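You operate a simulated robot arm through the tools that you are given. There is no shell and no other tool.

The job below is to be done with a simulated robot arm. You get a single attempt, and the scene is never put back.

JOB
Top up the cradle compressor's oil from the green banded can, to between MIN and MAX.
Fine: use the funnel, spill nothing, put can and funnel back, close the fill cap. Set down upright: green banded can. Where these are worked on the way, their far stop is far enough and under half their travel is too little: fill cap.

Only the result counts: the job must be done as asked and must still hold three seconds after the hand-in. Knocking over, shifting, dropping, spilling or breaking anything else fails it. A push-on lid holds only when it is set on centred and level and pressed home; a screw cap is set on level and turned clockwise until tight.

ROBOT AND FRAMES
A 7-joint arm with a two-finger parallel gripper, fixed in place. Base frame: the origin is at the foot of the arm, x ahead of it, y to its left, z up; the work surface is at about z = 0.7. Units: m, degrees, N and s.
With the tool pointing down near the work surface it reaches from about 0.1 to 0.66 m from the base axis. Its first joint turns from -66.0 to 66.0 degrees. Payload 1.57 kg.
The TCP is the grasp point between the finger pads, 0.03 m short of the fingertips. In the tool frame z runs along the fingers and y along their closing line. The gripper opens to 0.08 m. The fingers are 0.017 m wide and 0.012 m thick; the gripper's body (0.04 by 0.082 m) begins 0.08 m behind the TCP.
Orientation is that of the tool frame in the base frame, as a unit quaternion [w, x, y, z]. With the fingers straight down and closing along the base's y, the tool's x points along the base's -x, its y along +y and its z along -z.

CONTROLS
- The arm moves only by the tool arm_command. Its argument "series" is text: rows parted by semicolons, each of 7 numbers parted by spaces: the shift along the tool's x, y, z in m, then the turn, a rotation vector about the tool's x, y, z in rad, then the gripper command, from -1 (shut) to 1 (fully open), values between in proportion. In form: tx ty tz rx ry rz gripper; .... A call has 1 to 20 rows; each row is the pose to reach, as a shift and turn from the pose commanded when the call began, along the tool's axes at that moment. Rows are played at 5 a second. More than 0.05 m and 8.6 degrees between two rows, or a gripper value outside its range, and nothing of the call is played. A pose out of reach is approached as far as the arm can. The call stops where the force on the tool passes 90 N (or 10 N more than at its start, if that is more) or the arm is blocked; 0.2 s more then pass. The fingers move at their own pace (about 0.072 m/s each) and stop on an object; they squeeze with about 34 N. The grip force told is the motor's: it shows also when the fingers shut on nothing. Time passes only in rows, and 0.2 s behind the last, so rows that repeat a pose let the fingers close. It gives the time, the measured TCP pose, the force on the tool (base axes), the opening and the grip force at its end, in the units of the frame above (readings bear some noise), with the torque about the TCP (base axes, N m) and any sound that the robot's microphone picked up, and new pictures: "views" is both (left out), scene, wrist or none.
- Cameras (640 x 400 px; columns grow to the right, rows downward): "scene" is fixed at [0.0568, 0.4353, 1.4154]; the picture's right is [-0.75, -0.66, 0.00], its down [-0.43, 0.48, -0.77] and it looks along [0.51, -0.57, -0.64] (base axes); focal length 214 px, centre (320, 200). "wrist" rides on the gripper at [0.072, -0.007, -0.122] in the tool frame; the picture's right is [0.09, 1.00, 0.00], its down [-0.84, 0.08, -0.54] and it looks along [-0.54, 0.05, 0.84] (tool axes); focal length 238 px, centre (320, 200). There is no depth. A picture from a camera that has moved, and an enlarged one, comes with that camera's place and axes in the base frame and with its lens.
- enlarge(camera, box): a new picture of the part [left, top, right, bottom] of that camera's present view, enlarged. No time passes.
- hand_in(): hands the job in; it is judged then, once.

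Nothing tells you positions but the pictures and the camera data. Unless the task says otherwise, let go and move clear before handing in.

The tools are called after "Request:" as a command line: name --argument value ..., lists and objects as JSON in quotes. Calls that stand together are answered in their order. arm_command: Moves the arm, as the interface text tells. Its arguments: {"type":"object","properties":{"series":{"type":"string"},"views":{"type":"string","enum":["both","scene","wrist","none"]}},"required":["series"]} The other tools are called the same way: enlarge (camera, box) takes an enlarged picture of a part of a camera's view; hand_in () hands the job in.

At the start:

```text
time_s: 0.0
eef_pos: [0.2983, -0.1084, 1.2811]
ee_rot: [0.0, -0.001, 1.0, 0.0]
contact_force: [-0.6, -0.1, 1.1]
moment: [-0.01, 0.0, 0.01]
opening: 0.0803
grip_force: 0.1
```

scene: 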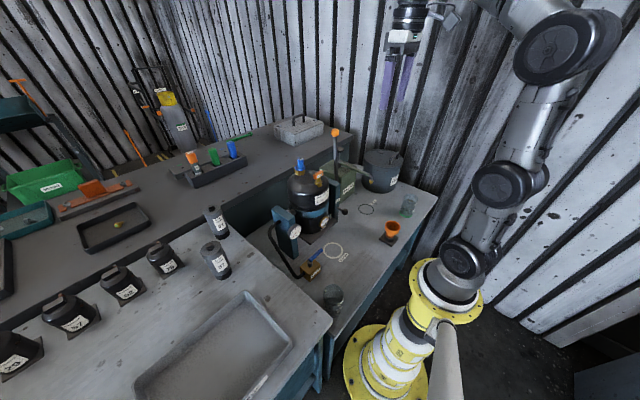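
wrist: 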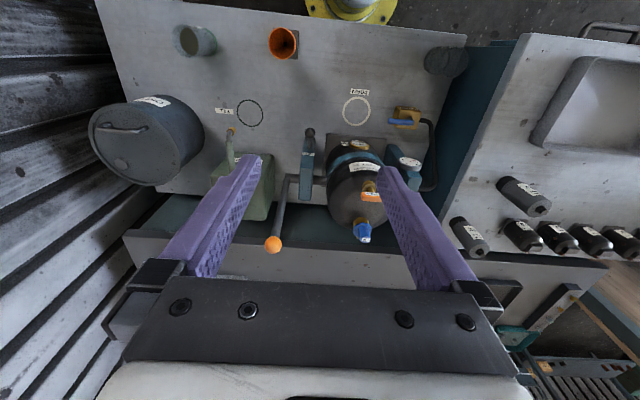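

I see a workbench with a compressor (dark vessel), an orange funnel, several cans and a drum; I need close looks before any motion. I'll enlarge several parts of both views.

Request:
enlarge --camera "scene" --box '[240, 120, 440, 310]'

Request:
enlarge --camera "wrist" --box '[80, 10, 480, 260]'

Request:
enlarge --camera "scene" --box '[0, 180, 260, 380]'

Request:
enlarge --camera "wrist" --box '[420, 130, 640, 280]'

```text
2.11 times, centred on (340, 215) of scene
camera zoom: at [0.0568, 0.4353, 1.4154], right [-0.75, -0.66, 0.0], down [-0.43, 0.48, -0.77], along [0.51, -0.57, -0.64], focal length 452 px, centre (278, 168)
```

zoom: 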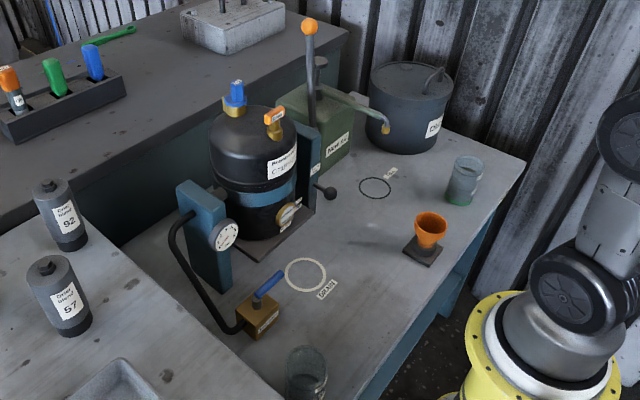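

```text
1.60 times, centred on (280, 135) of wrist
camera zoom: at [0.2253, -0.1159, 1.4027], right [-0.09, 1.0, 0.0], down [0.84, 0.08, 0.54], along [0.54, 0.05, -0.84], focal length 381 px, centre (384, 304)
```

zoom: 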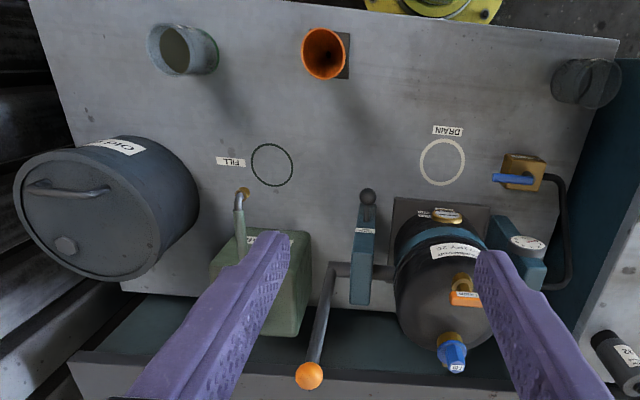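

```text
2.00 times, centred on (130, 280) of scene
camera zoom: at [0.0568, 0.4353, 1.4154], right [-0.75, -0.66, 0.0], down [-0.43, 0.48, -0.77], along [0.51, -0.57, -0.64], focal length 429 px, centre (700, 40)
```

zoom: 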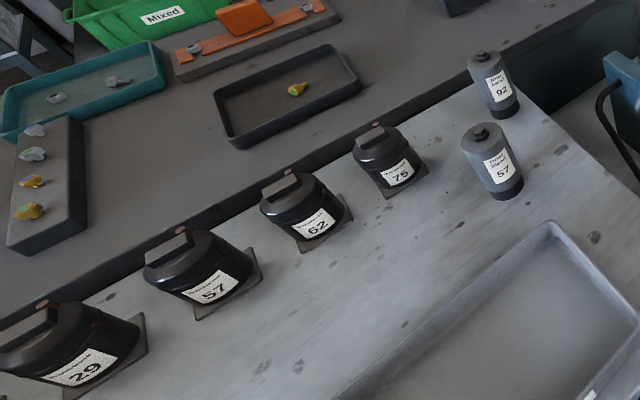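

```text
2.67 times, centred on (530, 205) of wrist
camera zoom: at [0.2253, -0.1159, 1.4027], right [-0.09, 1.0, 0.0], down [0.84, 0.08, 0.54], along [0.54, 0.05, -0.84], focal length 636 px, centre (-240, 187)
```

zoom: 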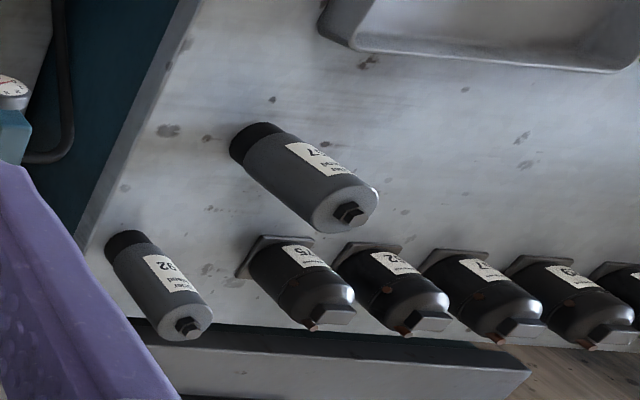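

I see the green-banded can near the right bench end beside an orange funnel, and the compressor with blue/orange/brass caps. Enlarging further to identify each part and label.

Request:
enlarge --camera "scene" --box '[280, 150, 350, 250]'

Request:
enlarge --camera "scene" --box '[370, 170, 440, 250]'

Request:
enlarge --camera "scene" --box '[290, 240, 370, 330]'

Request:
enlarge --camera "wrist" --box '[290, 80, 450, 250]'

Request:
enlarge --camera "wrist" --box '[150, 10, 330, 130]'

Request:
enlarge --camera "scene" --box '[320, 120, 420, 210]'

```text
4.00 times, centred on (315, 200) of scene
camera zoom: at [0.0568, 0.4353, 1.4154], right [-0.75, -0.66, 0.0], down [-0.43, 0.48, -0.77], along [0.51, -0.57, -0.64], focal length 858 px, centre (340, 200)
```

zoom: 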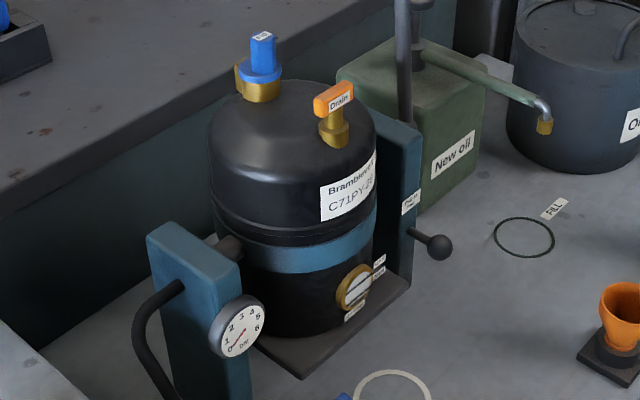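

```text
5.00 times, centred on (405, 210) of scene
camera zoom: at [0.0568, 0.4353, 1.4154], right [-0.75, -0.66, 0.0], down [-0.43, 0.48, -0.77], along [0.51, -0.57, -0.64], focal length 1072 px, centre (-105, 150)
```

zoom: 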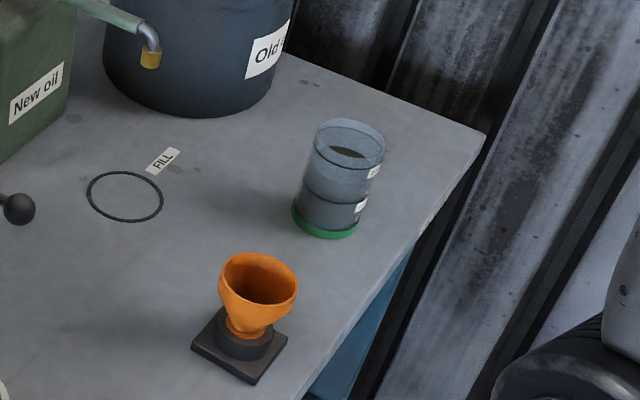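

```text
4.44 times, centred on (330, 285) of scene
camera zoom: at [0.0568, 0.4353, 1.4154], right [-0.75, -0.66, 0.0], down [-0.43, 0.48, -0.77], along [0.51, -0.57, -0.64], focal length 953 px, centre (276, -178)
```

zoom: 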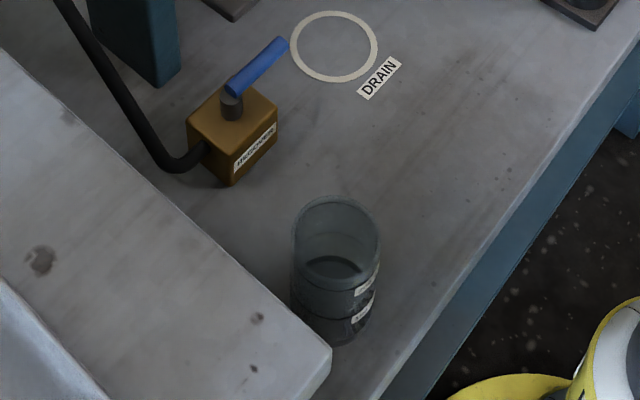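

```text
2.35 times, centred on (370, 165) of wrist
camera zoom: at [0.2253, -0.1159, 1.4027], right [-0.09, 1.0, 0.0], down [0.84, 0.08, 0.54], along [0.54, 0.05, -0.84], focal length 561 px, centre (202, 282)
```

zoom: 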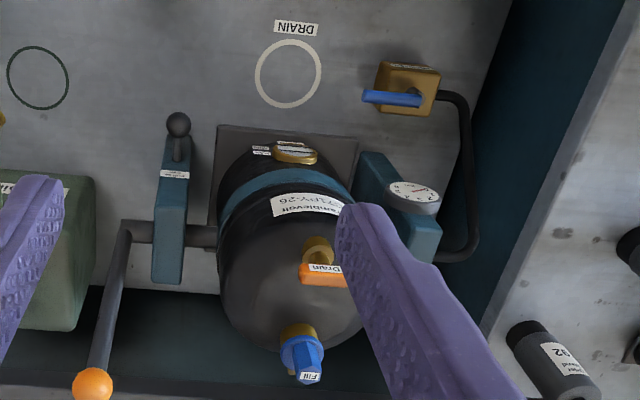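

```text
3.33 times, centred on (240, 70) of wrist
camera zoom: at [0.2253, -0.1159, 1.4027], right [-0.09, 1.0, 0.0], down [0.84, 0.08, 0.54], along [0.54, 0.05, -0.84], focal length 794 px, centre (587, 633)
```

zoom: 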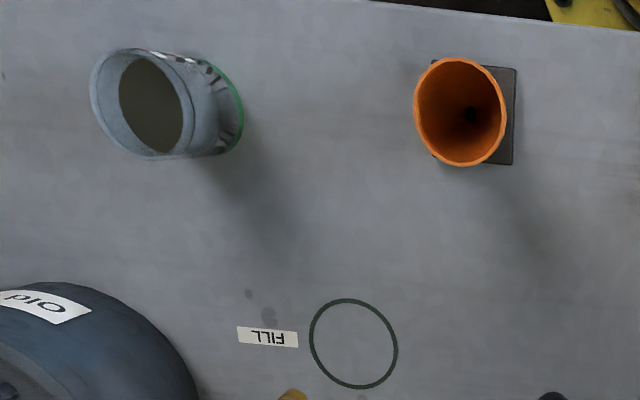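

```text
4.44 times, centred on (370, 165) of scene
camera zoom: at [0.0568, 0.4353, 1.4154], right [-0.75, -0.66, 0.0], down [-0.43, 0.48, -0.77], along [0.51, -0.57, -0.64], focal length 953 px, centre (98, 356)
```

zoom: 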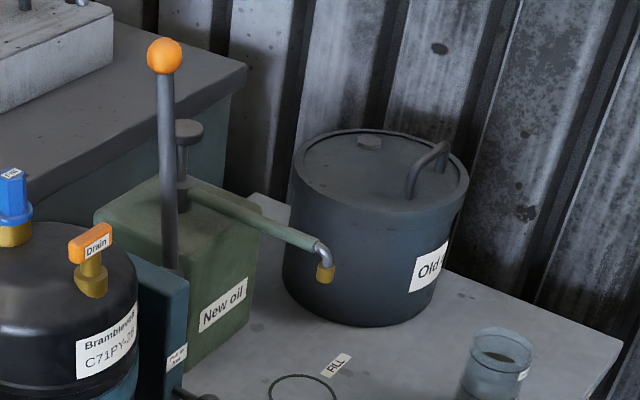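

The can is at about (0.243, -0.401), the funnel in its holder at about (0.227, -0.196), and the compressor's fill neck at about (0.54, 0.00, 1.0). I'll read the gauge, labels and sight glass.

Request:
enlarge --camera "scene" --box '[285, 220, 315, 245]'

Request:
enlarge --camera "scene" --box '[310, 205, 350, 235]'

Request:
enlarge --camera "scene" --box '[290, 155, 330, 185]'

Request:
enlarge --camera "scene" --box '[300, 255, 330, 285]'

Request:
enlarge --camera "wrist" --box '[400, 130, 440, 160]'

Request:
enlarge --camera "wrist" --box '[340, 180, 400, 250]'

```text
16.00 times, centred on (300, 232) of scene
camera zoom: at [0.0568, 0.4353, 1.4154], right [-0.75, -0.66, 0.0], down [-0.43, 0.48, -0.77], along [0.51, -0.57, -0.64], focal length 3432 px, centre (640, -320)
```

zoom: 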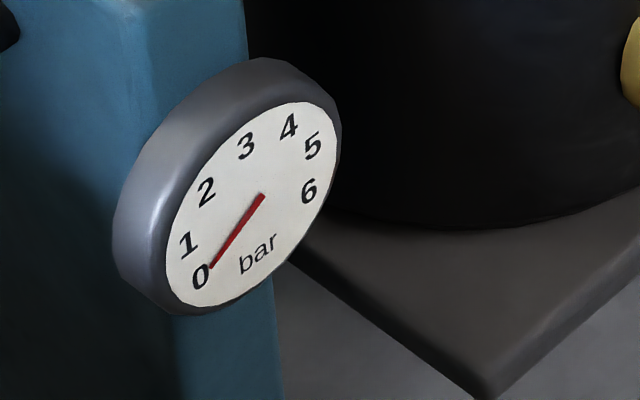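

```text
13.33 times, centred on (330, 220) of scene
camera zoom: at [0.0568, 0.4353, 1.4154], right [-0.75, -0.66, 0.0], down [-0.43, 0.48, -0.77], along [0.51, -0.57, -0.64], focal length 2860 px, centre (187, -67)
```

zoom: 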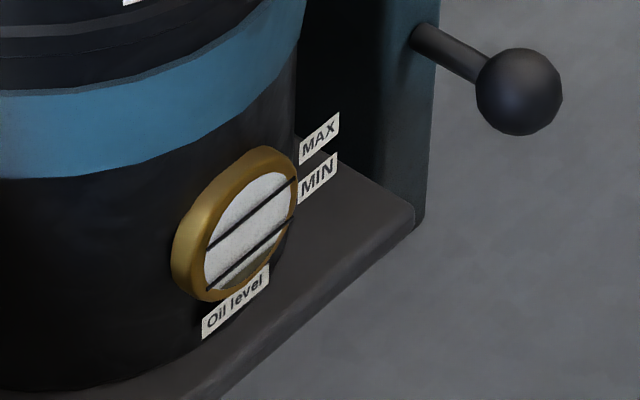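

```text
13.33 times, centred on (310, 170) of scene
camera zoom: at [0.0568, 0.4353, 1.4154], right [-0.75, -0.66, 0.0], down [-0.43, 0.48, -0.77], along [0.51, -0.57, -0.64], focal length 2860 px, centre (453, 600)
```

zoom: 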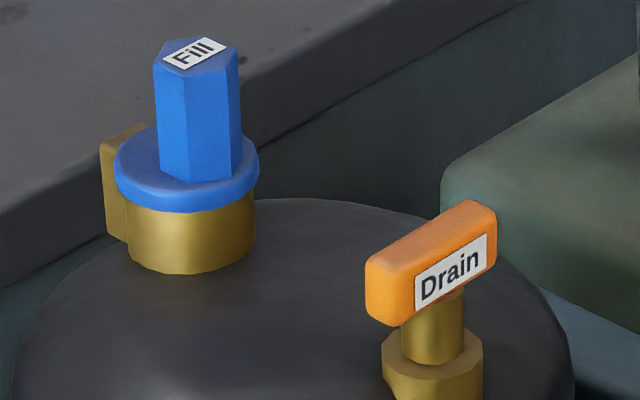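

```text
13.33 times, centred on (315, 270) of scene
camera zoom: at [0.0568, 0.4353, 1.4154], right [-0.75, -0.66, 0.0], down [-0.43, 0.48, -0.77], along [0.51, -0.57, -0.64], focal length 2860 px, centre (387, -733)
```

zoom: 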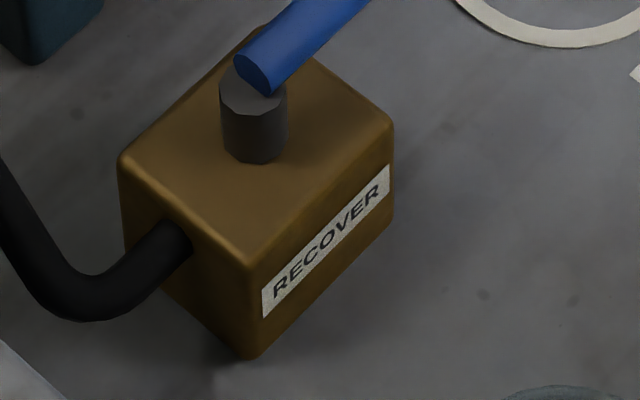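

```text
13.33 times, centred on (420, 145) of wrist
camera zoom: at [0.2253, -0.1159, 1.4027], right [-0.09, 1.0, 0.0], down [0.84, 0.08, 0.54], along [0.54, 0.05, -0.84], focal length 3178 px, centre (-1013, 933)
```

zoom: 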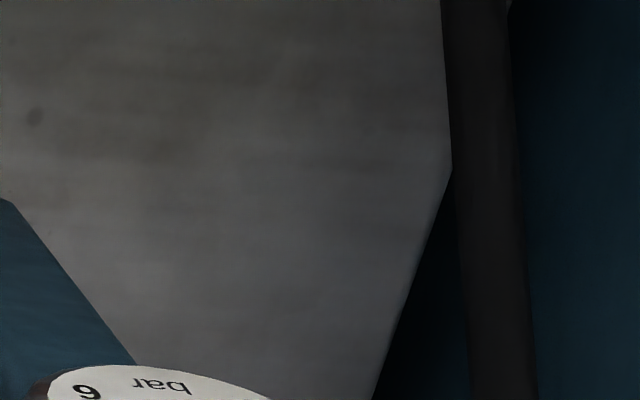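

```text
5.71 times, centred on (370, 215) of wrist
camera zoom: at [0.2253, -0.1159, 1.4027], right [-0.09, 1.0, 0.0], down [0.84, 0.08, 0.54], along [0.54, 0.05, -0.84], focal length 1362 px, centre (34, 114)
```

zoom: 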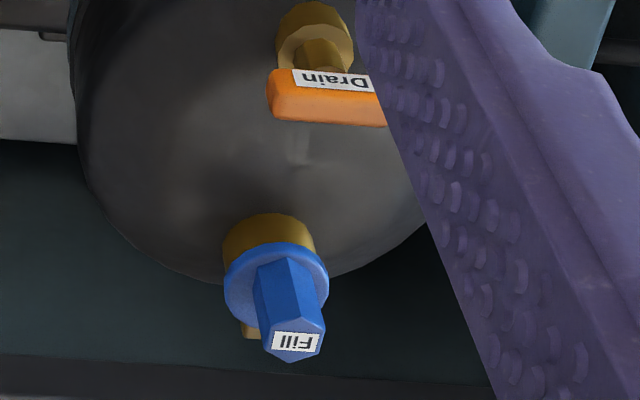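

The fill cap is a blue disc with a hexagonal post and a brass block (maybe a hinge) on its far side; the gauge is at about 0 bar and the oil is just under MIN. I'll move the wrist camera closer for a better look at the cap and sight glass.

Request:
arm_command --series "-0.025 0.022 0.016 0 0 0 1; -0.05 0.044 0.032 0 0 0 1; -0.075 0.066 0.048 0 0 0 1; -0.1 0.088 0.065 0 0 0 1; -0.122 0.108 0.081 0 0 0 1; -0.122 0.108 0.081 0 0 0 1"

```text
time_s: 1.4
eef_pos: [0.4187, -0.0006, 1.2014]
ee_rot: [-0.001, 0.0, 1.0, -0.001]
contact_force: [0.1, 0.0, -0.2]
moment: [0.01, -0.03, 0.0]
opening: 0.0799
grip_force: 0.1
camera wrist: at [0.3466, -0.0066, 1.3236], right [-0.09, 1.0, 0.0], down [0.84, 0.08, 0.54], along [0.54, 0.05, -0.84], focal length 238 px, centre (320, 200)
```

scene: 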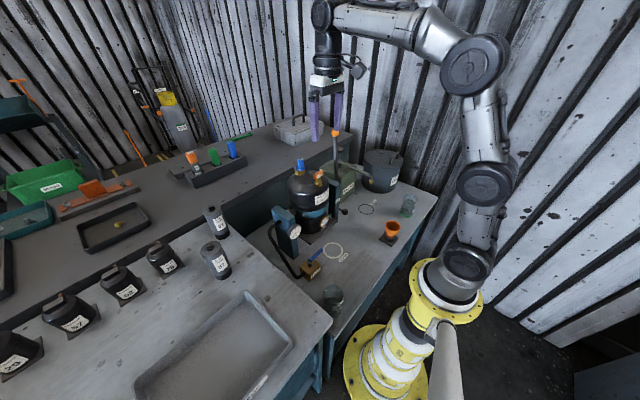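
wrist: 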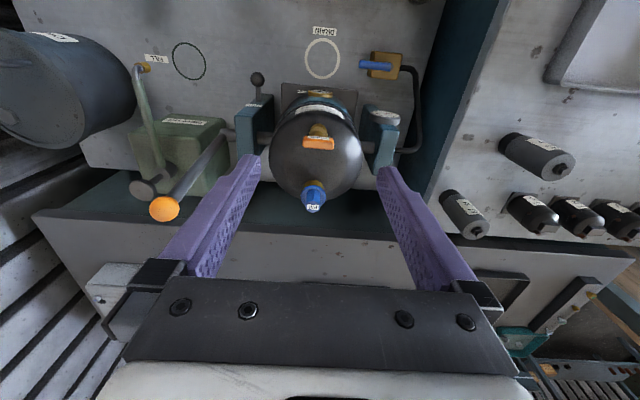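

Request:
enlarge --camera "wrist" --box '[260, 80, 380, 220]'

Request:
enlarge --camera "wrist" --box '[290, 170, 340, 220]'

Request:
enlarge --camera "wrist" --box '[230, 60, 280, 110]'

```text
2.86 times, centred on (320, 150) of wrist
camera zoom: at [0.3466, -0.0066, 1.3236], right [-0.09, 1.0, 0.0], down [0.84, 0.08, 0.54], along [0.54, 0.05, -0.84], focal length 681 px, centre (320, 343)
```

zoom: 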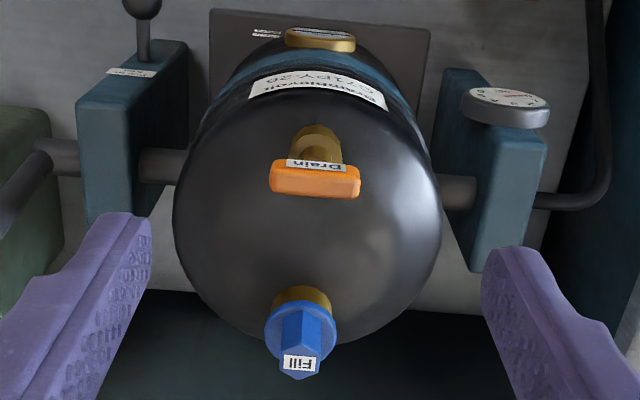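

```text
8.00 times, centred on (315, 195) of wrist
camera zoom: at [0.3466, -0.0066, 1.3236], right [-0.09, 1.0, 0.0], down [0.84, 0.08, 0.54], along [0.54, 0.05, -0.84], focal length 1907 px, centre (360, 240)
```

zoom: 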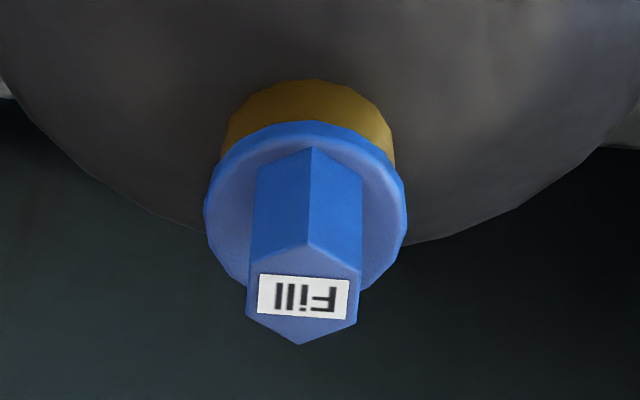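

```text
8.00 times, centred on (255, 85) of wrist
camera zoom: at [0.3466, -0.0066, 1.3236], right [-0.09, 1.0, 0.0], down [0.84, 0.08, 0.54], along [0.54, 0.05, -0.84], focal length 1907 px, centre (840, 1120)
```

zoom: 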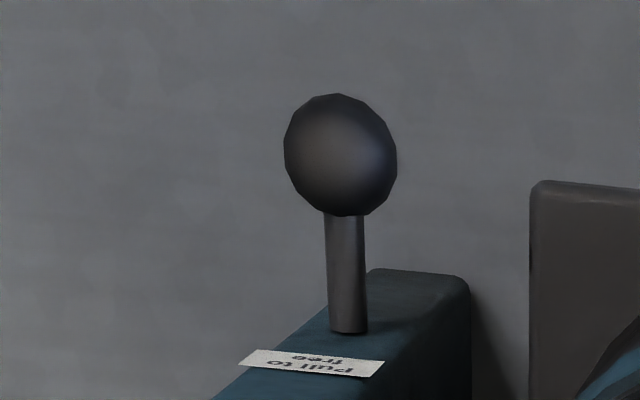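

The cradle lock pin says "Pull to free", so I leave that alone. I want a side view of the cap to see how it is hinged, so I'll turn the gripper 90° and view from the left.

Request:
arm_command --series "-0.011 0.009 0 0 0 0.143 1; -0.022 0.018 0 0 0 0.286 1; -0.033 0.027 0.01 0 0 0.429 1; -0.044 0.036 0.02 0 0 0.572 1; -0.055 0.045 0.03 0 0 0.715 1; -0.066 0.055 0.04 0 0 0.858 1; -0.077 0.065 0.055 0 0 1.0 1; -0.088 0.075 0.07 0 0 1.143 1; -0.099 0.085 0.085 0 0 1.286 1; -0.11 0.093 0.1 0 0 1.429 1; -0.121 0.1 0.115 0 0 1.571 1; -0.121 0.1 0.12 0 0 1.571 1"

```text
time_s: 4.0
eef_pos: [0.5403, 0.0991, 1.0801]
ee_rot: [0.001, 0.707, 0.707, 0.001]
contact_force: [-0.2, -0.4, -0.1]
moment: [0.02, 0.01, 0.01]
opening: 0.0801
grip_force: 0.0
camera wrist: at [0.5337, 0.171, 1.2021], right [1.0, 0.09, 0.0], down [0.08, -0.84, 0.54], along [0.05, -0.54, -0.84], focal length 238 px, centre (320, 200)
```

scene: 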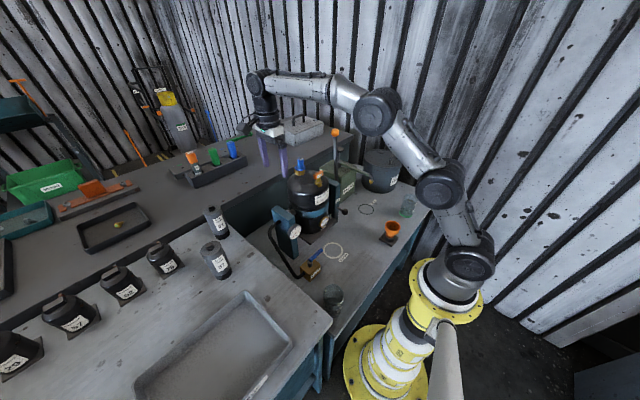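
wrist: 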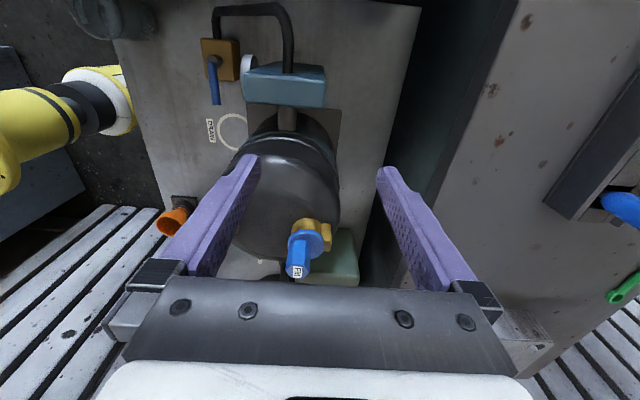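

Request:
enlarge --camera "wrist" --box '[275, 205, 345, 285]'

Request:
enlarge --camera "wrist" --box '[220, 90, 380, 290]'

```text
5.00 times, centred on (310, 245) of wrist
camera zoom: at [0.5337, 0.171, 1.2021], right [1.0, 0.09, 0.0], down [0.08, -0.84, 0.54], along [0.05, -0.54, -0.84], focal length 1192 px, centre (370, -25)
```

zoom: 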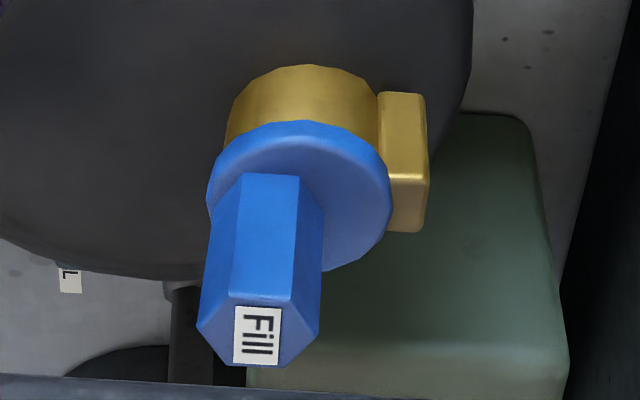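

```text
2.00 times, centred on (300, 190) of wrist
camera zoom: at [0.5337, 0.171, 1.2021], right [1.0, 0.09, 0.0], down [0.08, -0.84, 0.54], along [0.05, -0.54, -0.84], focal length 477 px, centre (360, 220)
```

zoom: 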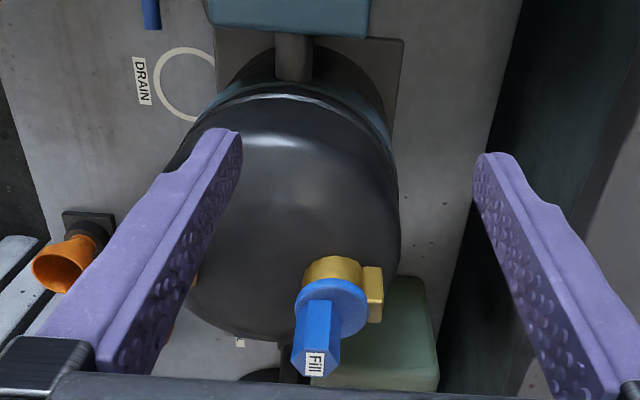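

The cap is a flap hinged on a brass block at its far (+x) side, with the post at about (0.530, 0.001), its top at z≈1.059, and the hinge axis at about x=0.556, z=1.018. Next I'll come back to closing along y, above the post, ready to grip it.

Request:
arm_command --series "0 0 -0.04 0 0 -0.13 1; -0.005 0 -0.055 0 0 -0.27 1; -0.013 -0.001 -0.06 0 0 -0.41 1; -0.022 -0.002 -0.06 0 0 -0.55 1; -0.032 -0.003 -0.06 0 0 -0.69 1; -0.042 -0.004 -0.06 0 0 -0.83 1; -0.052 -0.005 -0.06 0 0 -0.97 1; -0.062 -0.006 -0.06 0 0 -1.11 1; -0.072 -0.007 -0.06 0 0 -1.25 1; -0.082 -0.008 -0.06 0 0 -1.39 1; -0.092 -0.009 -0.055 0 0 -1.5 1; -0.098 -0.0103 -0.05 0 0 -1.571 1; -0.098 -0.0103 -0.05 0 0 -1.571 1"

```text
time_s: 6.8
eef_pos: [0.5309, -0.0001, 1.1297]
ee_rot: [-0.001, -0.001, 1.0, -0.001]
contact_force: [0.1, 0.0, -0.3]
moment: [0.0, 0.0, 0.0]
opening: 0.0797
grip_force: 0.1
camera wrist: at [0.4575, -0.0061, 1.2516], right [-0.09, 1.0, 0.0], down [0.84, 0.08, 0.54], along [0.54, 0.05, -0.84], focal length 238 px, centre (320, 200)
```

scene: 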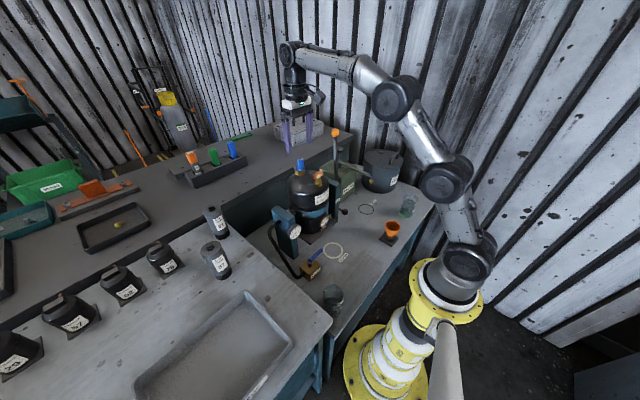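
wrist: 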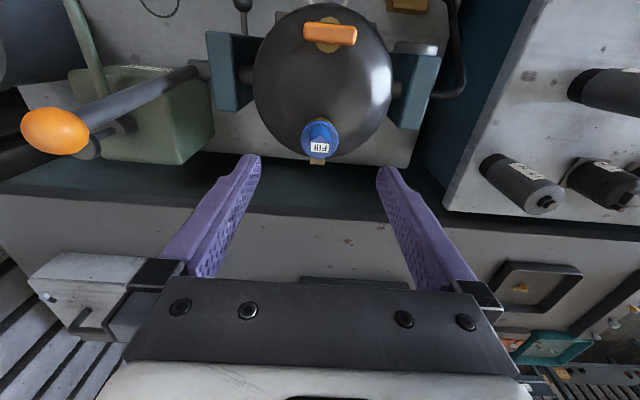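

Request:
enlarge --camera "wrist" --box '[285, 105, 355, 175]'

Request:
enlarge --camera "scene" --box '[280, 100, 340, 190]'

```text
5.71 times, centred on (320, 140) of wrist
camera zoom: at [0.4575, -0.0061, 1.2516], right [-0.09, 1.0, 0.0], down [0.84, 0.08, 0.54], along [0.54, 0.05, -0.84], focal length 1362 px, centre (320, 543)
```

zoom: 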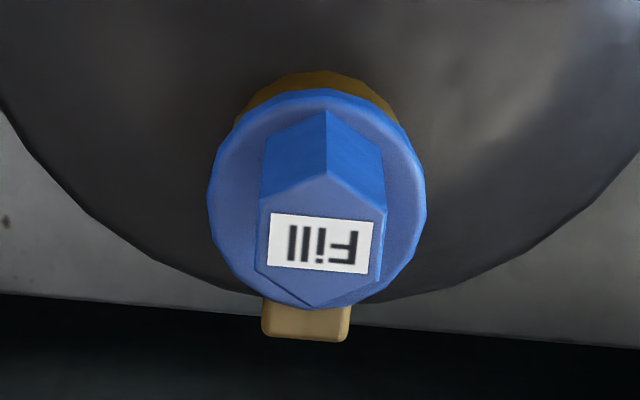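

```text
4.44 times, centred on (310, 145) of scene
camera zoom: at [0.0568, 0.4353, 1.4154], right [-0.75, -0.66, 0.0], down [-0.43, 0.48, -0.77], along [0.51, -0.57, -0.64], focal length 953 px, centre (364, 444)
```

zoom: 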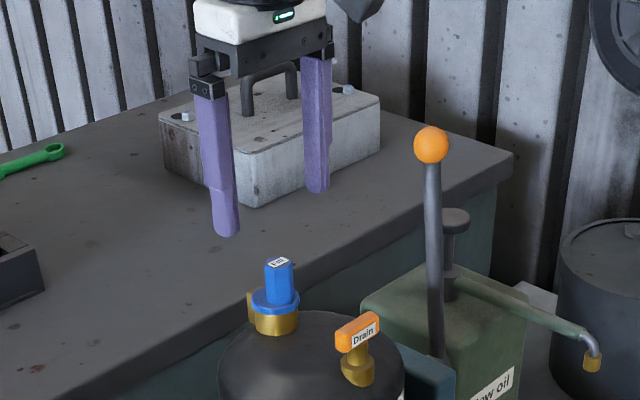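

The cap's hex post has flats facing ±y, about 18 mm across, right beneath the gripper. I'll go down so the tips stop just above the disc and close on the post.

Request:
arm_command --series "0.0005 0.0003 0.035 0 0 0 1; 0.001 0.0007 0.055 0 0 0 1; 0.001 0.0007 0.067 0 0 0 1; 0.001 0.0007 0.067 0 0 0 1; 0.001 0.0007 0.067 0 0 0 -1; 0.001 0.0007 0.067 0 0 0 -1; 0.001 0.0007 0.067 0 0 0 -1; 0.001 0.0007 0.067 0 0 0 -1"

```text
time_s: 8.6
eef_pos: [0.5323, 0.0004, 1.0619]
ee_rot: [0.0, 0.001, 1.0, -0.002]
contact_force: [-0.4, -13.9, -0.6]
moment: [-0.07, 0.02, 0.0]
opening: 0.0186
grip_force: 32.7
camera wrist: at [0.4588, -0.0057, 1.1843], right [-0.09, 1.0, 0.0], down [0.84, 0.08, 0.54], along [0.54, 0.05, -0.84], focal length 238 px, centre (320, 200)
```

scene: 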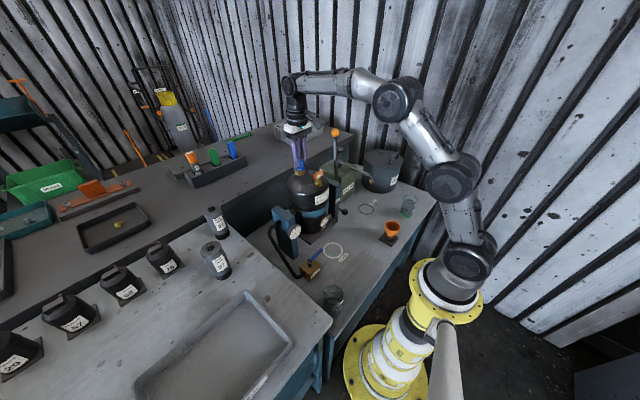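
wrist: 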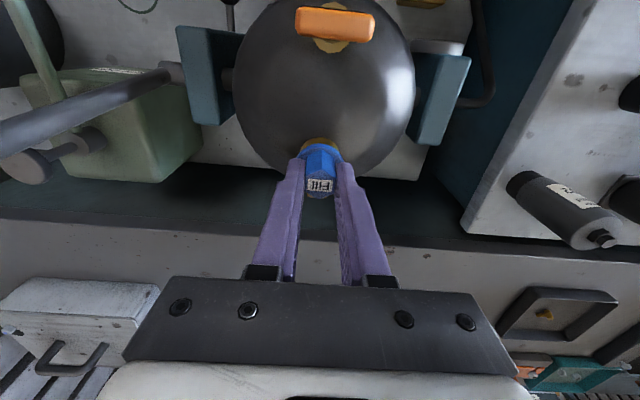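

The post is gripped (18.6 mm). Now I'll start swinging the cap about its hinge, first only about 15°, and check the forces.

Request:
arm_command --series "0 -0.0012 0 0 0 0 -1; -0.002 -0.0012 -0.0017 0 0 0 -1; -0.004 -0.0012 -0.0031 0 0 0 -1; -0.006 -0.0012 -0.0046 0 0 0 -1; -0.0079 -0.0012 -0.0058 0 0 0 -1; -0.0079 -0.0012 -0.0058 0 0 0 -1" --views "wrist"

Request:
enlarge --camera "scene" --box '[280, 120, 340, 200]'

```text
time_s: 10.0
eef_pos: [0.5346, 0.0001, 1.0654]
ee_rot: [-0.005, -0.001, 1.0, -0.001]
contact_force: [-17.1, -10.1, -15.7]
moment: [-0.15, 1.04, 0.0]
opening: 0.0187
grip_force: 33.1
camera wrist: at [0.4644, -0.0061, 1.1882], right [-0.09, 1.0, 0.0], down [0.84, 0.08, 0.53], along [0.53, 0.05, -0.85], focal length 238 px, centre (320, 200)
```

wrist: 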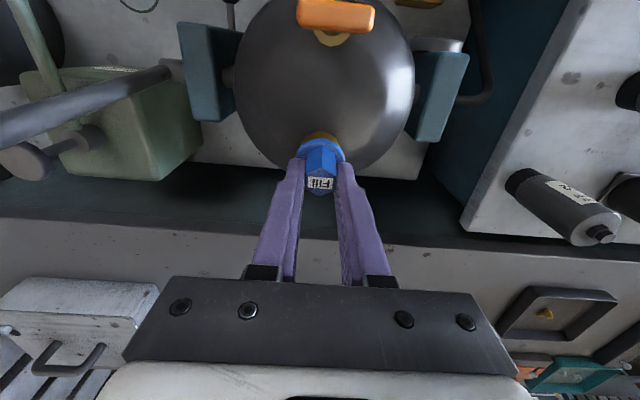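

```text
5.00 times, centred on (310, 160) of scene
camera zoom: at [0.0566, 0.435, 1.4155], right [-0.75, -0.66, 0.0], down [-0.43, 0.48, -0.77], along [0.51, -0.57, -0.64], focal length 1072 px, centre (370, 400)
```

zoom: 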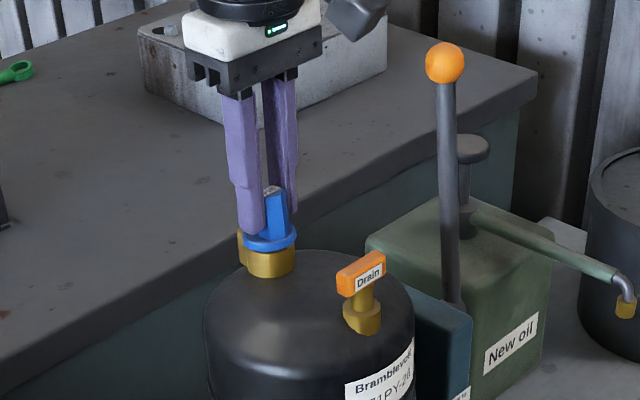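

Request:
enlarge --camera "scene" --box '[295, 150, 325, 180]'

Request:
enlarge --camera "wrist" --box '[290, 120, 350, 200]'

```text
13.33 times, centred on (310, 165) of scene
camera zoom: at [0.0566, 0.435, 1.4155], right [-0.75, -0.66, 0.0], down [-0.43, 0.48, -0.77], along [0.51, -0.57, -0.64], focal length 2860 px, centre (453, 667)
```

zoom: 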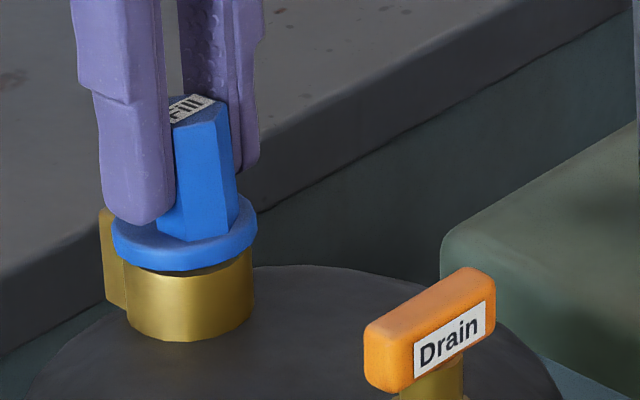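

```text
5.00 times, centred on (320, 160) of wrist
camera zoom: at [0.4644, -0.0061, 1.1882], right [-0.09, 1.0, 0.0], down [0.84, 0.08, 0.53], along [0.53, 0.05, -0.85], focal length 1192 px, centre (320, 400)
```

zoom: 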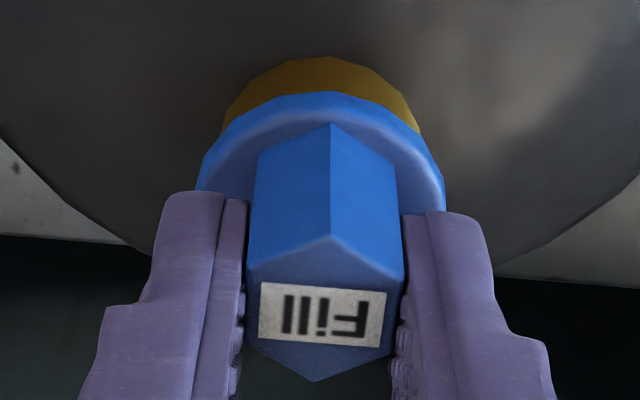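

The flap is opening about that hinge as expected (a gap shows at the near side). I'll continue along the arc to about 60°.

Request:
arm_command --series "-0.0029 0 -0.0015 0 0 0 -1; -0.0059 0 -0.0027 0 0 0 -1; -0.0091 0 -0.0036 0 0 0 -1; -0.0123 0 -0.0042 0 0 0 -1; -0.0156 0 -0.0046 0 0 0 -1; -0.0188 0 -0.0047 0 0 0 -1; -0.0221 0 -0.0045 0 0 0 -1; -0.0253 0 -0.004 0 0 0 -1; -0.0285 0 -0.0032 0 0 0 -1; -0.0285 0 -0.0032 0 0 0 -1" --views "wrist"

Request:
enlarge --camera "scene" --box '[290, 145, 330, 185]'

```text
time_s: 12.2
eef_pos: [0.5653, -0.0002, 1.0741]
ee_rot: [0.0, -0.001, 1.0, 0.001]
contact_force: [-15.7, 8.0, 17.4]
moment: [0.15, 0.97, -0.04]
opening: 0.0183
grip_force: 33.0
camera wrist: at [0.4924, -0.0066, 1.1961], right [-0.09, 1.0, 0.0], down [0.84, 0.08, 0.54], along [0.54, 0.05, -0.84], focal length 238 px, centre (320, 200)
```

wrist: 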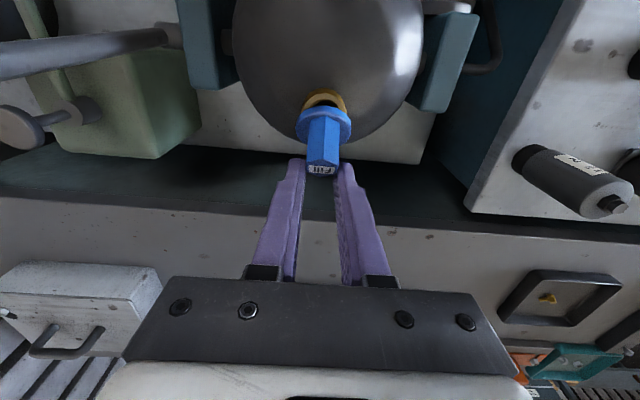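

```text
10.00 times, centred on (310, 165) of scene
camera zoom: at [0.056, 0.4355, 1.4154], right [-0.75, -0.66, 0.0], down [-0.43, 0.48, -0.77], along [0.51, -0.57, -0.64], focal length 2145 px, centre (420, 550)
```

zoom: 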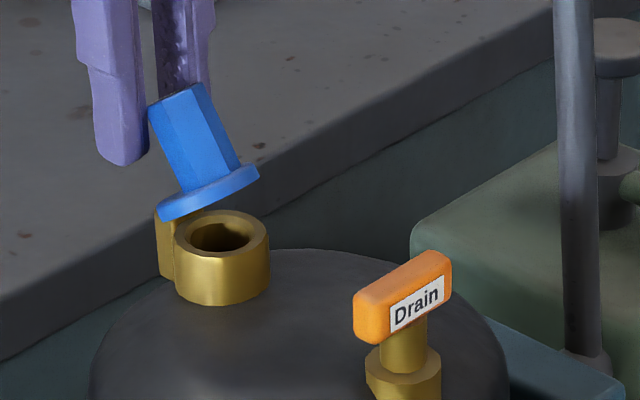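

The flap is around 50° open and the neck bore is visible. I'll continue the arc to about 95°.

Request:
arm_command --series "-0.0025 0 0.001 0 0 0 -1; -0.0055 0 0.003 0 0 0 -1; -0.008 0 0.005 0 0 0 -1; -0.0105 0 0.0072 0 0 0 -1; -0.013 0 0.0095 0 0 0 -1; -0.0155 0 0.012 0 0 0 -1; -0.0175 0 0.0145 0 0 0 -1; -0.0195 0 0.017 0 0 0 -1; -0.0195 0 0.017 0 0 0 -1" --views "wrist"

Request:
enlarge --camera "scene" --box '[290, 145, 330, 185]'

```text
time_s: 14.2
eef_pos: [0.5838, 0.001, 1.0544]
ee_rot: [-0.001, -0.001, 1.0, -0.001]
contact_force: [0.1, 0.7, -0.2]
moment: [-0.01, -0.04, 0.0]
opening: 0.0
grip_force: 22.0
camera wrist: at [0.5123, -0.0063, 1.1764], right [-0.09, 1.0, 0.0], down [0.84, 0.08, 0.54], along [0.54, 0.05, -0.84], focal length 238 px, centre (320, 200)
```

wrist: 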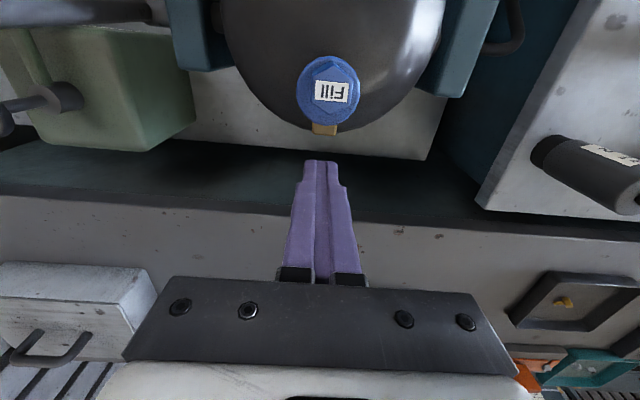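

```text
10.00 times, centred on (310, 165) of scene
camera zoom: at [0.0568, 0.4353, 1.4154], right [-0.75, -0.66, 0.0], down [-0.43, 0.48, -0.77], along [0.51, -0.57, -0.64], focal length 2145 px, centre (420, 550)
```

zoom: 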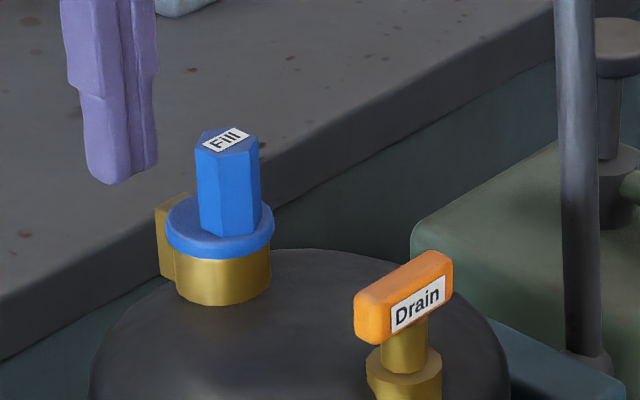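

The grip slipped off the post end and the flap fell shut again. I'll instead push it open with closed fingers from the near side, tips just above the disc, far enough past vertical that gravity keeps it open.

Request:
arm_command --series "0 0 -0.04 0 0 0 -1; 0 0 -0.065 0 0 0 -1; 0.04 0 -0.065 0 0 0 -1; 0.08 0 -0.065 0 0 0 -1; 0.095 0 -0.06 0 0 0 -1; 0.095 0 -0.03 0 0 0 -1; 0.095 0 -0.013 0 0 0 -1; 0.086 0 -0.013 0 0 0 -1; 0.08 0 -0.013 0 0 0 -1; 0.074 0 -0.013 0 0 0 -1; 0.068 0 -0.013 0 0 0 -1; 0.062 0 -0.013 0 0 0 -1; 0.062 0 -0.013 0 0 0 -1" --views "wrist"

Request:
enlarge --camera "scene" --box '[290, 145, 330, 185]'

```text
time_s: 17.0
eef_pos: [0.5122, -0.0015, 1.0714]
ee_rot: [-0.014, 0.001, 1.0, -0.001]
contact_force: [-64.7, -0.6, 34.4]
moment: [0.12, 1.66, 0.01]
opening: 0.0
grip_force: 21.1
out of reach, approached as far as the arm can: row 2
camera wrist: at [0.4437, -0.007, 1.1948], right [-0.09, 1.0, 0.0], down [0.85, 0.08, 0.52], along [0.52, 0.05, -0.85], focal length 238 px, centre (320, 200)
```

wrist: 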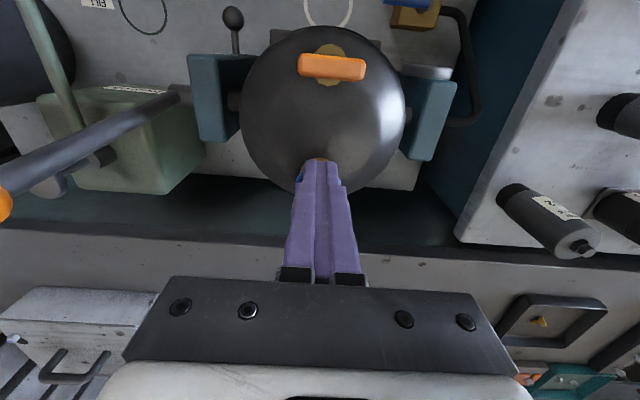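

```text
10.00 times, centred on (310, 165) of scene
camera zoom: at [0.0543, 0.4352, 1.4155], right [-0.75, -0.66, 0.0], down [-0.42, 0.48, -0.77], along [0.51, -0.57, -0.64], focal length 2145 px, centre (420, 550)
```

zoom: 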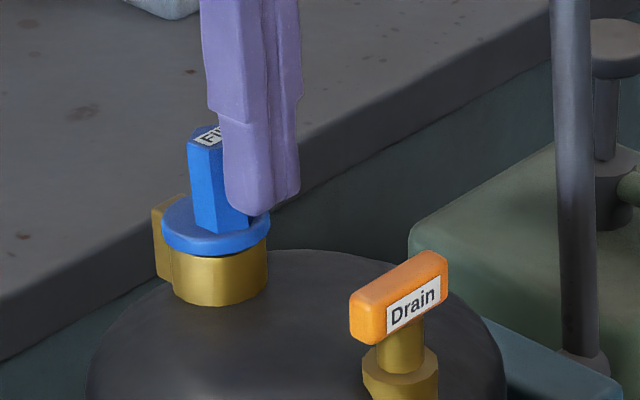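

Pushing so low jammed the disc edge under the fingertips, so I stop that. I'll back off, raise the contact to near the post's top, and follow an arc path instead.

Request:
arm_command --series "0.012 0 0 0 0 0 -1; 0.024 0 0 0 0 0 -1; 0.024 0 -0.008 0 0 0 -1; 0.018 0 -0.008 0 0 0 -1; 0.0127 0 -0.008 0 0 0 -1; 0.0083 0 -0.0126 0 0 0 -1; 0.0034 0 -0.0166 0 0 0 -1; -0.002 0 -0.0199 0 0 0 -1; -0.0078 0 -0.0225 0 0 0 -1; -0.0139 0 -0.0243 0 0 0 -1; -0.0139 0 -0.0243 0 0 0 -1" --views "wrist"

Request:
enlarge --camera "scene" --box '[290, 145, 330, 185]'

```text
time_s: 19.4
eef_pos: [0.538, 0.0013, 1.0932]
ee_rot: [0.0, -0.001, 1.0, -0.001]
contact_force: [-0.8, 1.8, 1.7]
moment: [0.02, 0.01, -0.01]
opening: 0.0
grip_force: 21.5
camera wrist: at [0.4654, -0.0047, 1.2143], right [-0.09, 1.0, 0.0], down [0.84, 0.08, 0.54], along [0.54, 0.05, -0.84], focal length 238 px, centre (320, 200)
```

wrist: 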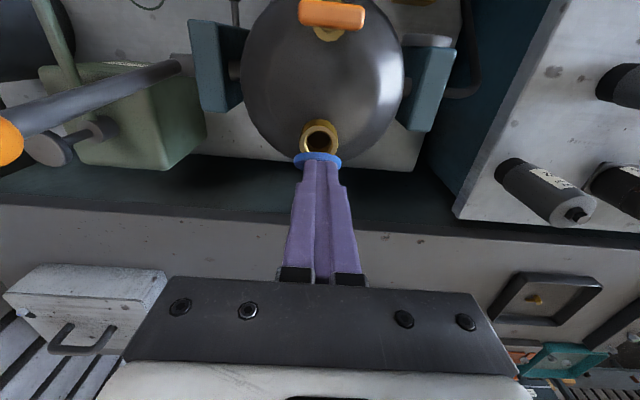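

```text
10.00 times, centred on (310, 165) of scene
camera zoom: at [0.0568, 0.4353, 1.4154], right [-0.75, -0.66, 0.0], down [-0.43, 0.48, -0.77], along [0.51, -0.57, -0.64], focal length 2145 px, centre (420, 550)
```

zoom: 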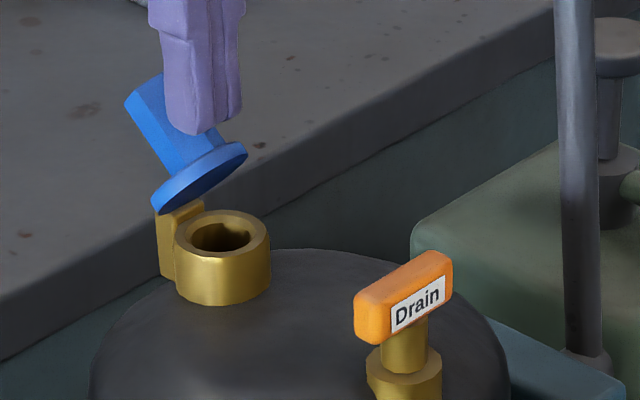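

The flap is at about 50° with very little force. Continuing the same arc past vertical.

Request:
arm_command --series "-0.0062 0 -0.001 0 0 0 -1; -0.0126 0 -0.0012 0 0 0 -1; -0.0189 0 -0.0005 0 0 0 -1; -0.025 0 0.0009 0 0 0 -1; -0.031 0 0.0032 0 0 0 -1; -0.0365 0 0.0063 0 0 0 -1; -0.0365 0 0.0063 0 0 0 -1" --views "wrist"

Request:
enlarge --camera "scene" --box '[290, 145, 330, 185]'

```text
time_s: 21.0
eef_pos: [0.5747, 0.0008, 1.0888]
ee_rot: [0.004, 0.0, 1.0, -0.001]
contact_force: [4.1, -0.7, 14.0]
moment: [-0.04, 0.0, 0.08]
opening: 0.0
grip_force: 21.2
camera wrist: at [0.5011, -0.0059, 1.21], right [-0.09, 1.0, 0.0], down [0.83, 0.08, 0.55], along [0.55, 0.05, -0.84], focal length 238 px, centre (320, 200)
```

wrist: 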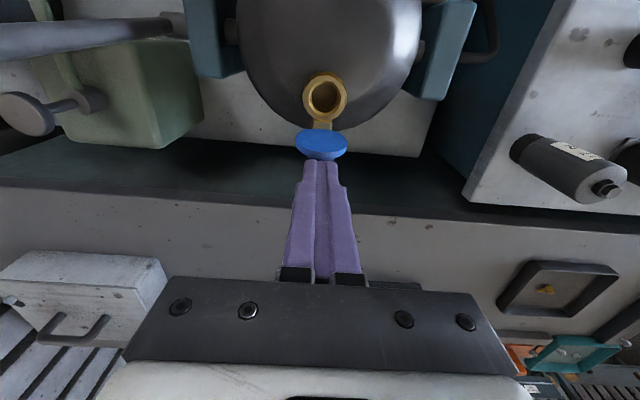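

```text
10.00 times, centred on (310, 165) of scene
camera zoom: at [0.0567, 0.4352, 1.4154], right [-0.75, -0.66, 0.0], down [-0.43, 0.48, -0.77], along [0.51, -0.57, -0.64], focal length 2145 px, centre (420, 550)
```

zoom: 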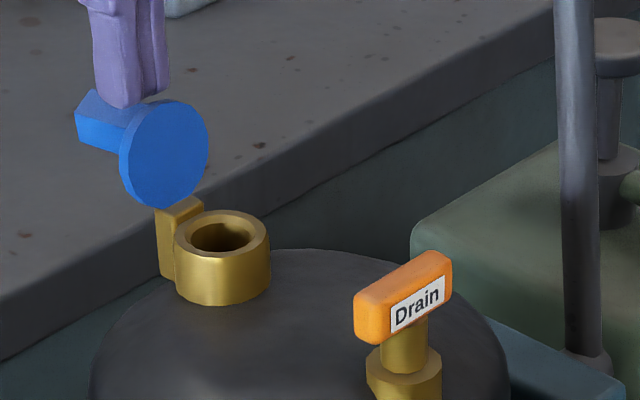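

The flap stands open at about 100°, apparently at its stop. I'll lift clear and back off to see whether it stays open.

Request:
arm_command --series "0.0 0 -0.012 0 0 0 -1; 0.02 0 -0.03 0 0 0 -1; 0.05 0 -0.05 0 0 0 -1; 0.09 0 -0.07 0 0 0 0; 0.13 0 -0.09 0 0 0 1; 0.16 0 -0.1 0 0 0 1" --views "both"

Request:
enlarge --camera "scene" --box '[290, 145, 330, 185]'

Request:
enlarge --camera "wrist" --box '[260, 130, 380, 230]'

```text
time_s: 22.4
eef_pos: [0.4124, -0.0004, 1.1843]
ee_rot: [0.001, 0.0, 1.0, -0.001]
contact_force: [0.7, 0.2, -0.3]
moment: [-0.02, -0.01, 0.03]
opening: 0.08
grip_force: 0.2
camera wrist: at [0.3406, -0.0071, 1.3055], right [-0.09, 1.0, 0.0], down [0.84, 0.08, 0.54], along [0.54, 0.05, -0.84], focal length 238 px, centre (320, 200)
```

scene: 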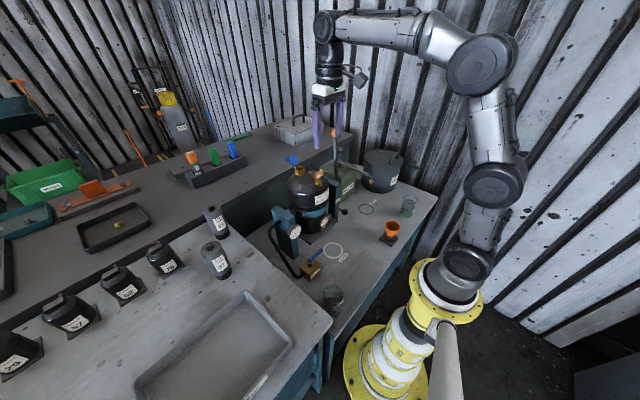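
wrist: 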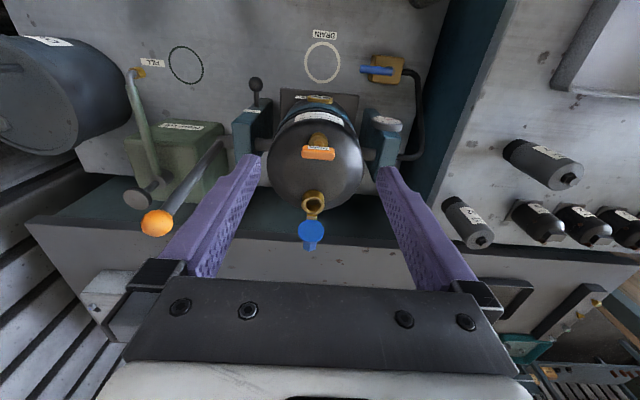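

```text
10.00 times, centred on (310, 165) of scene
camera zoom: at [0.0568, 0.4353, 1.4154], right [-0.75, -0.66, 0.0], down [-0.43, 0.48, -0.77], along [0.51, -0.57, -0.64], focal length 2145 px, centre (420, 550)
```

zoom: 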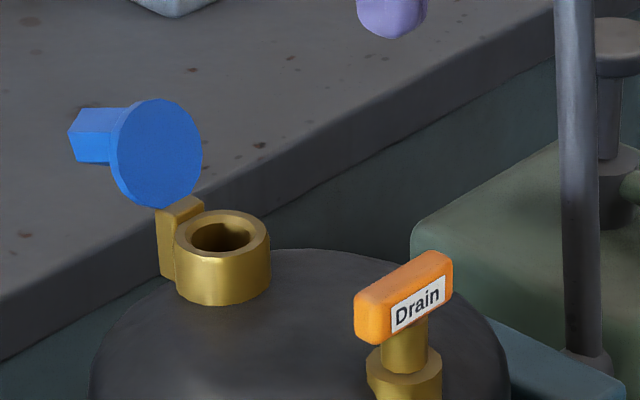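

```text
4.00 times, centred on (320, 180) of wrist
camera zoom: at [0.3406, -0.0071, 1.3055], right [-0.09, 1.0, 0.0], down [0.84, 0.08, 0.54], along [0.54, 0.05, -0.84], focal length 953 px, centre (320, 280)
```

zoom: 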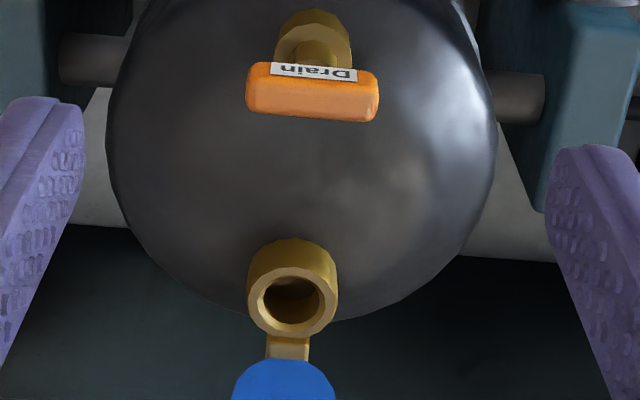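

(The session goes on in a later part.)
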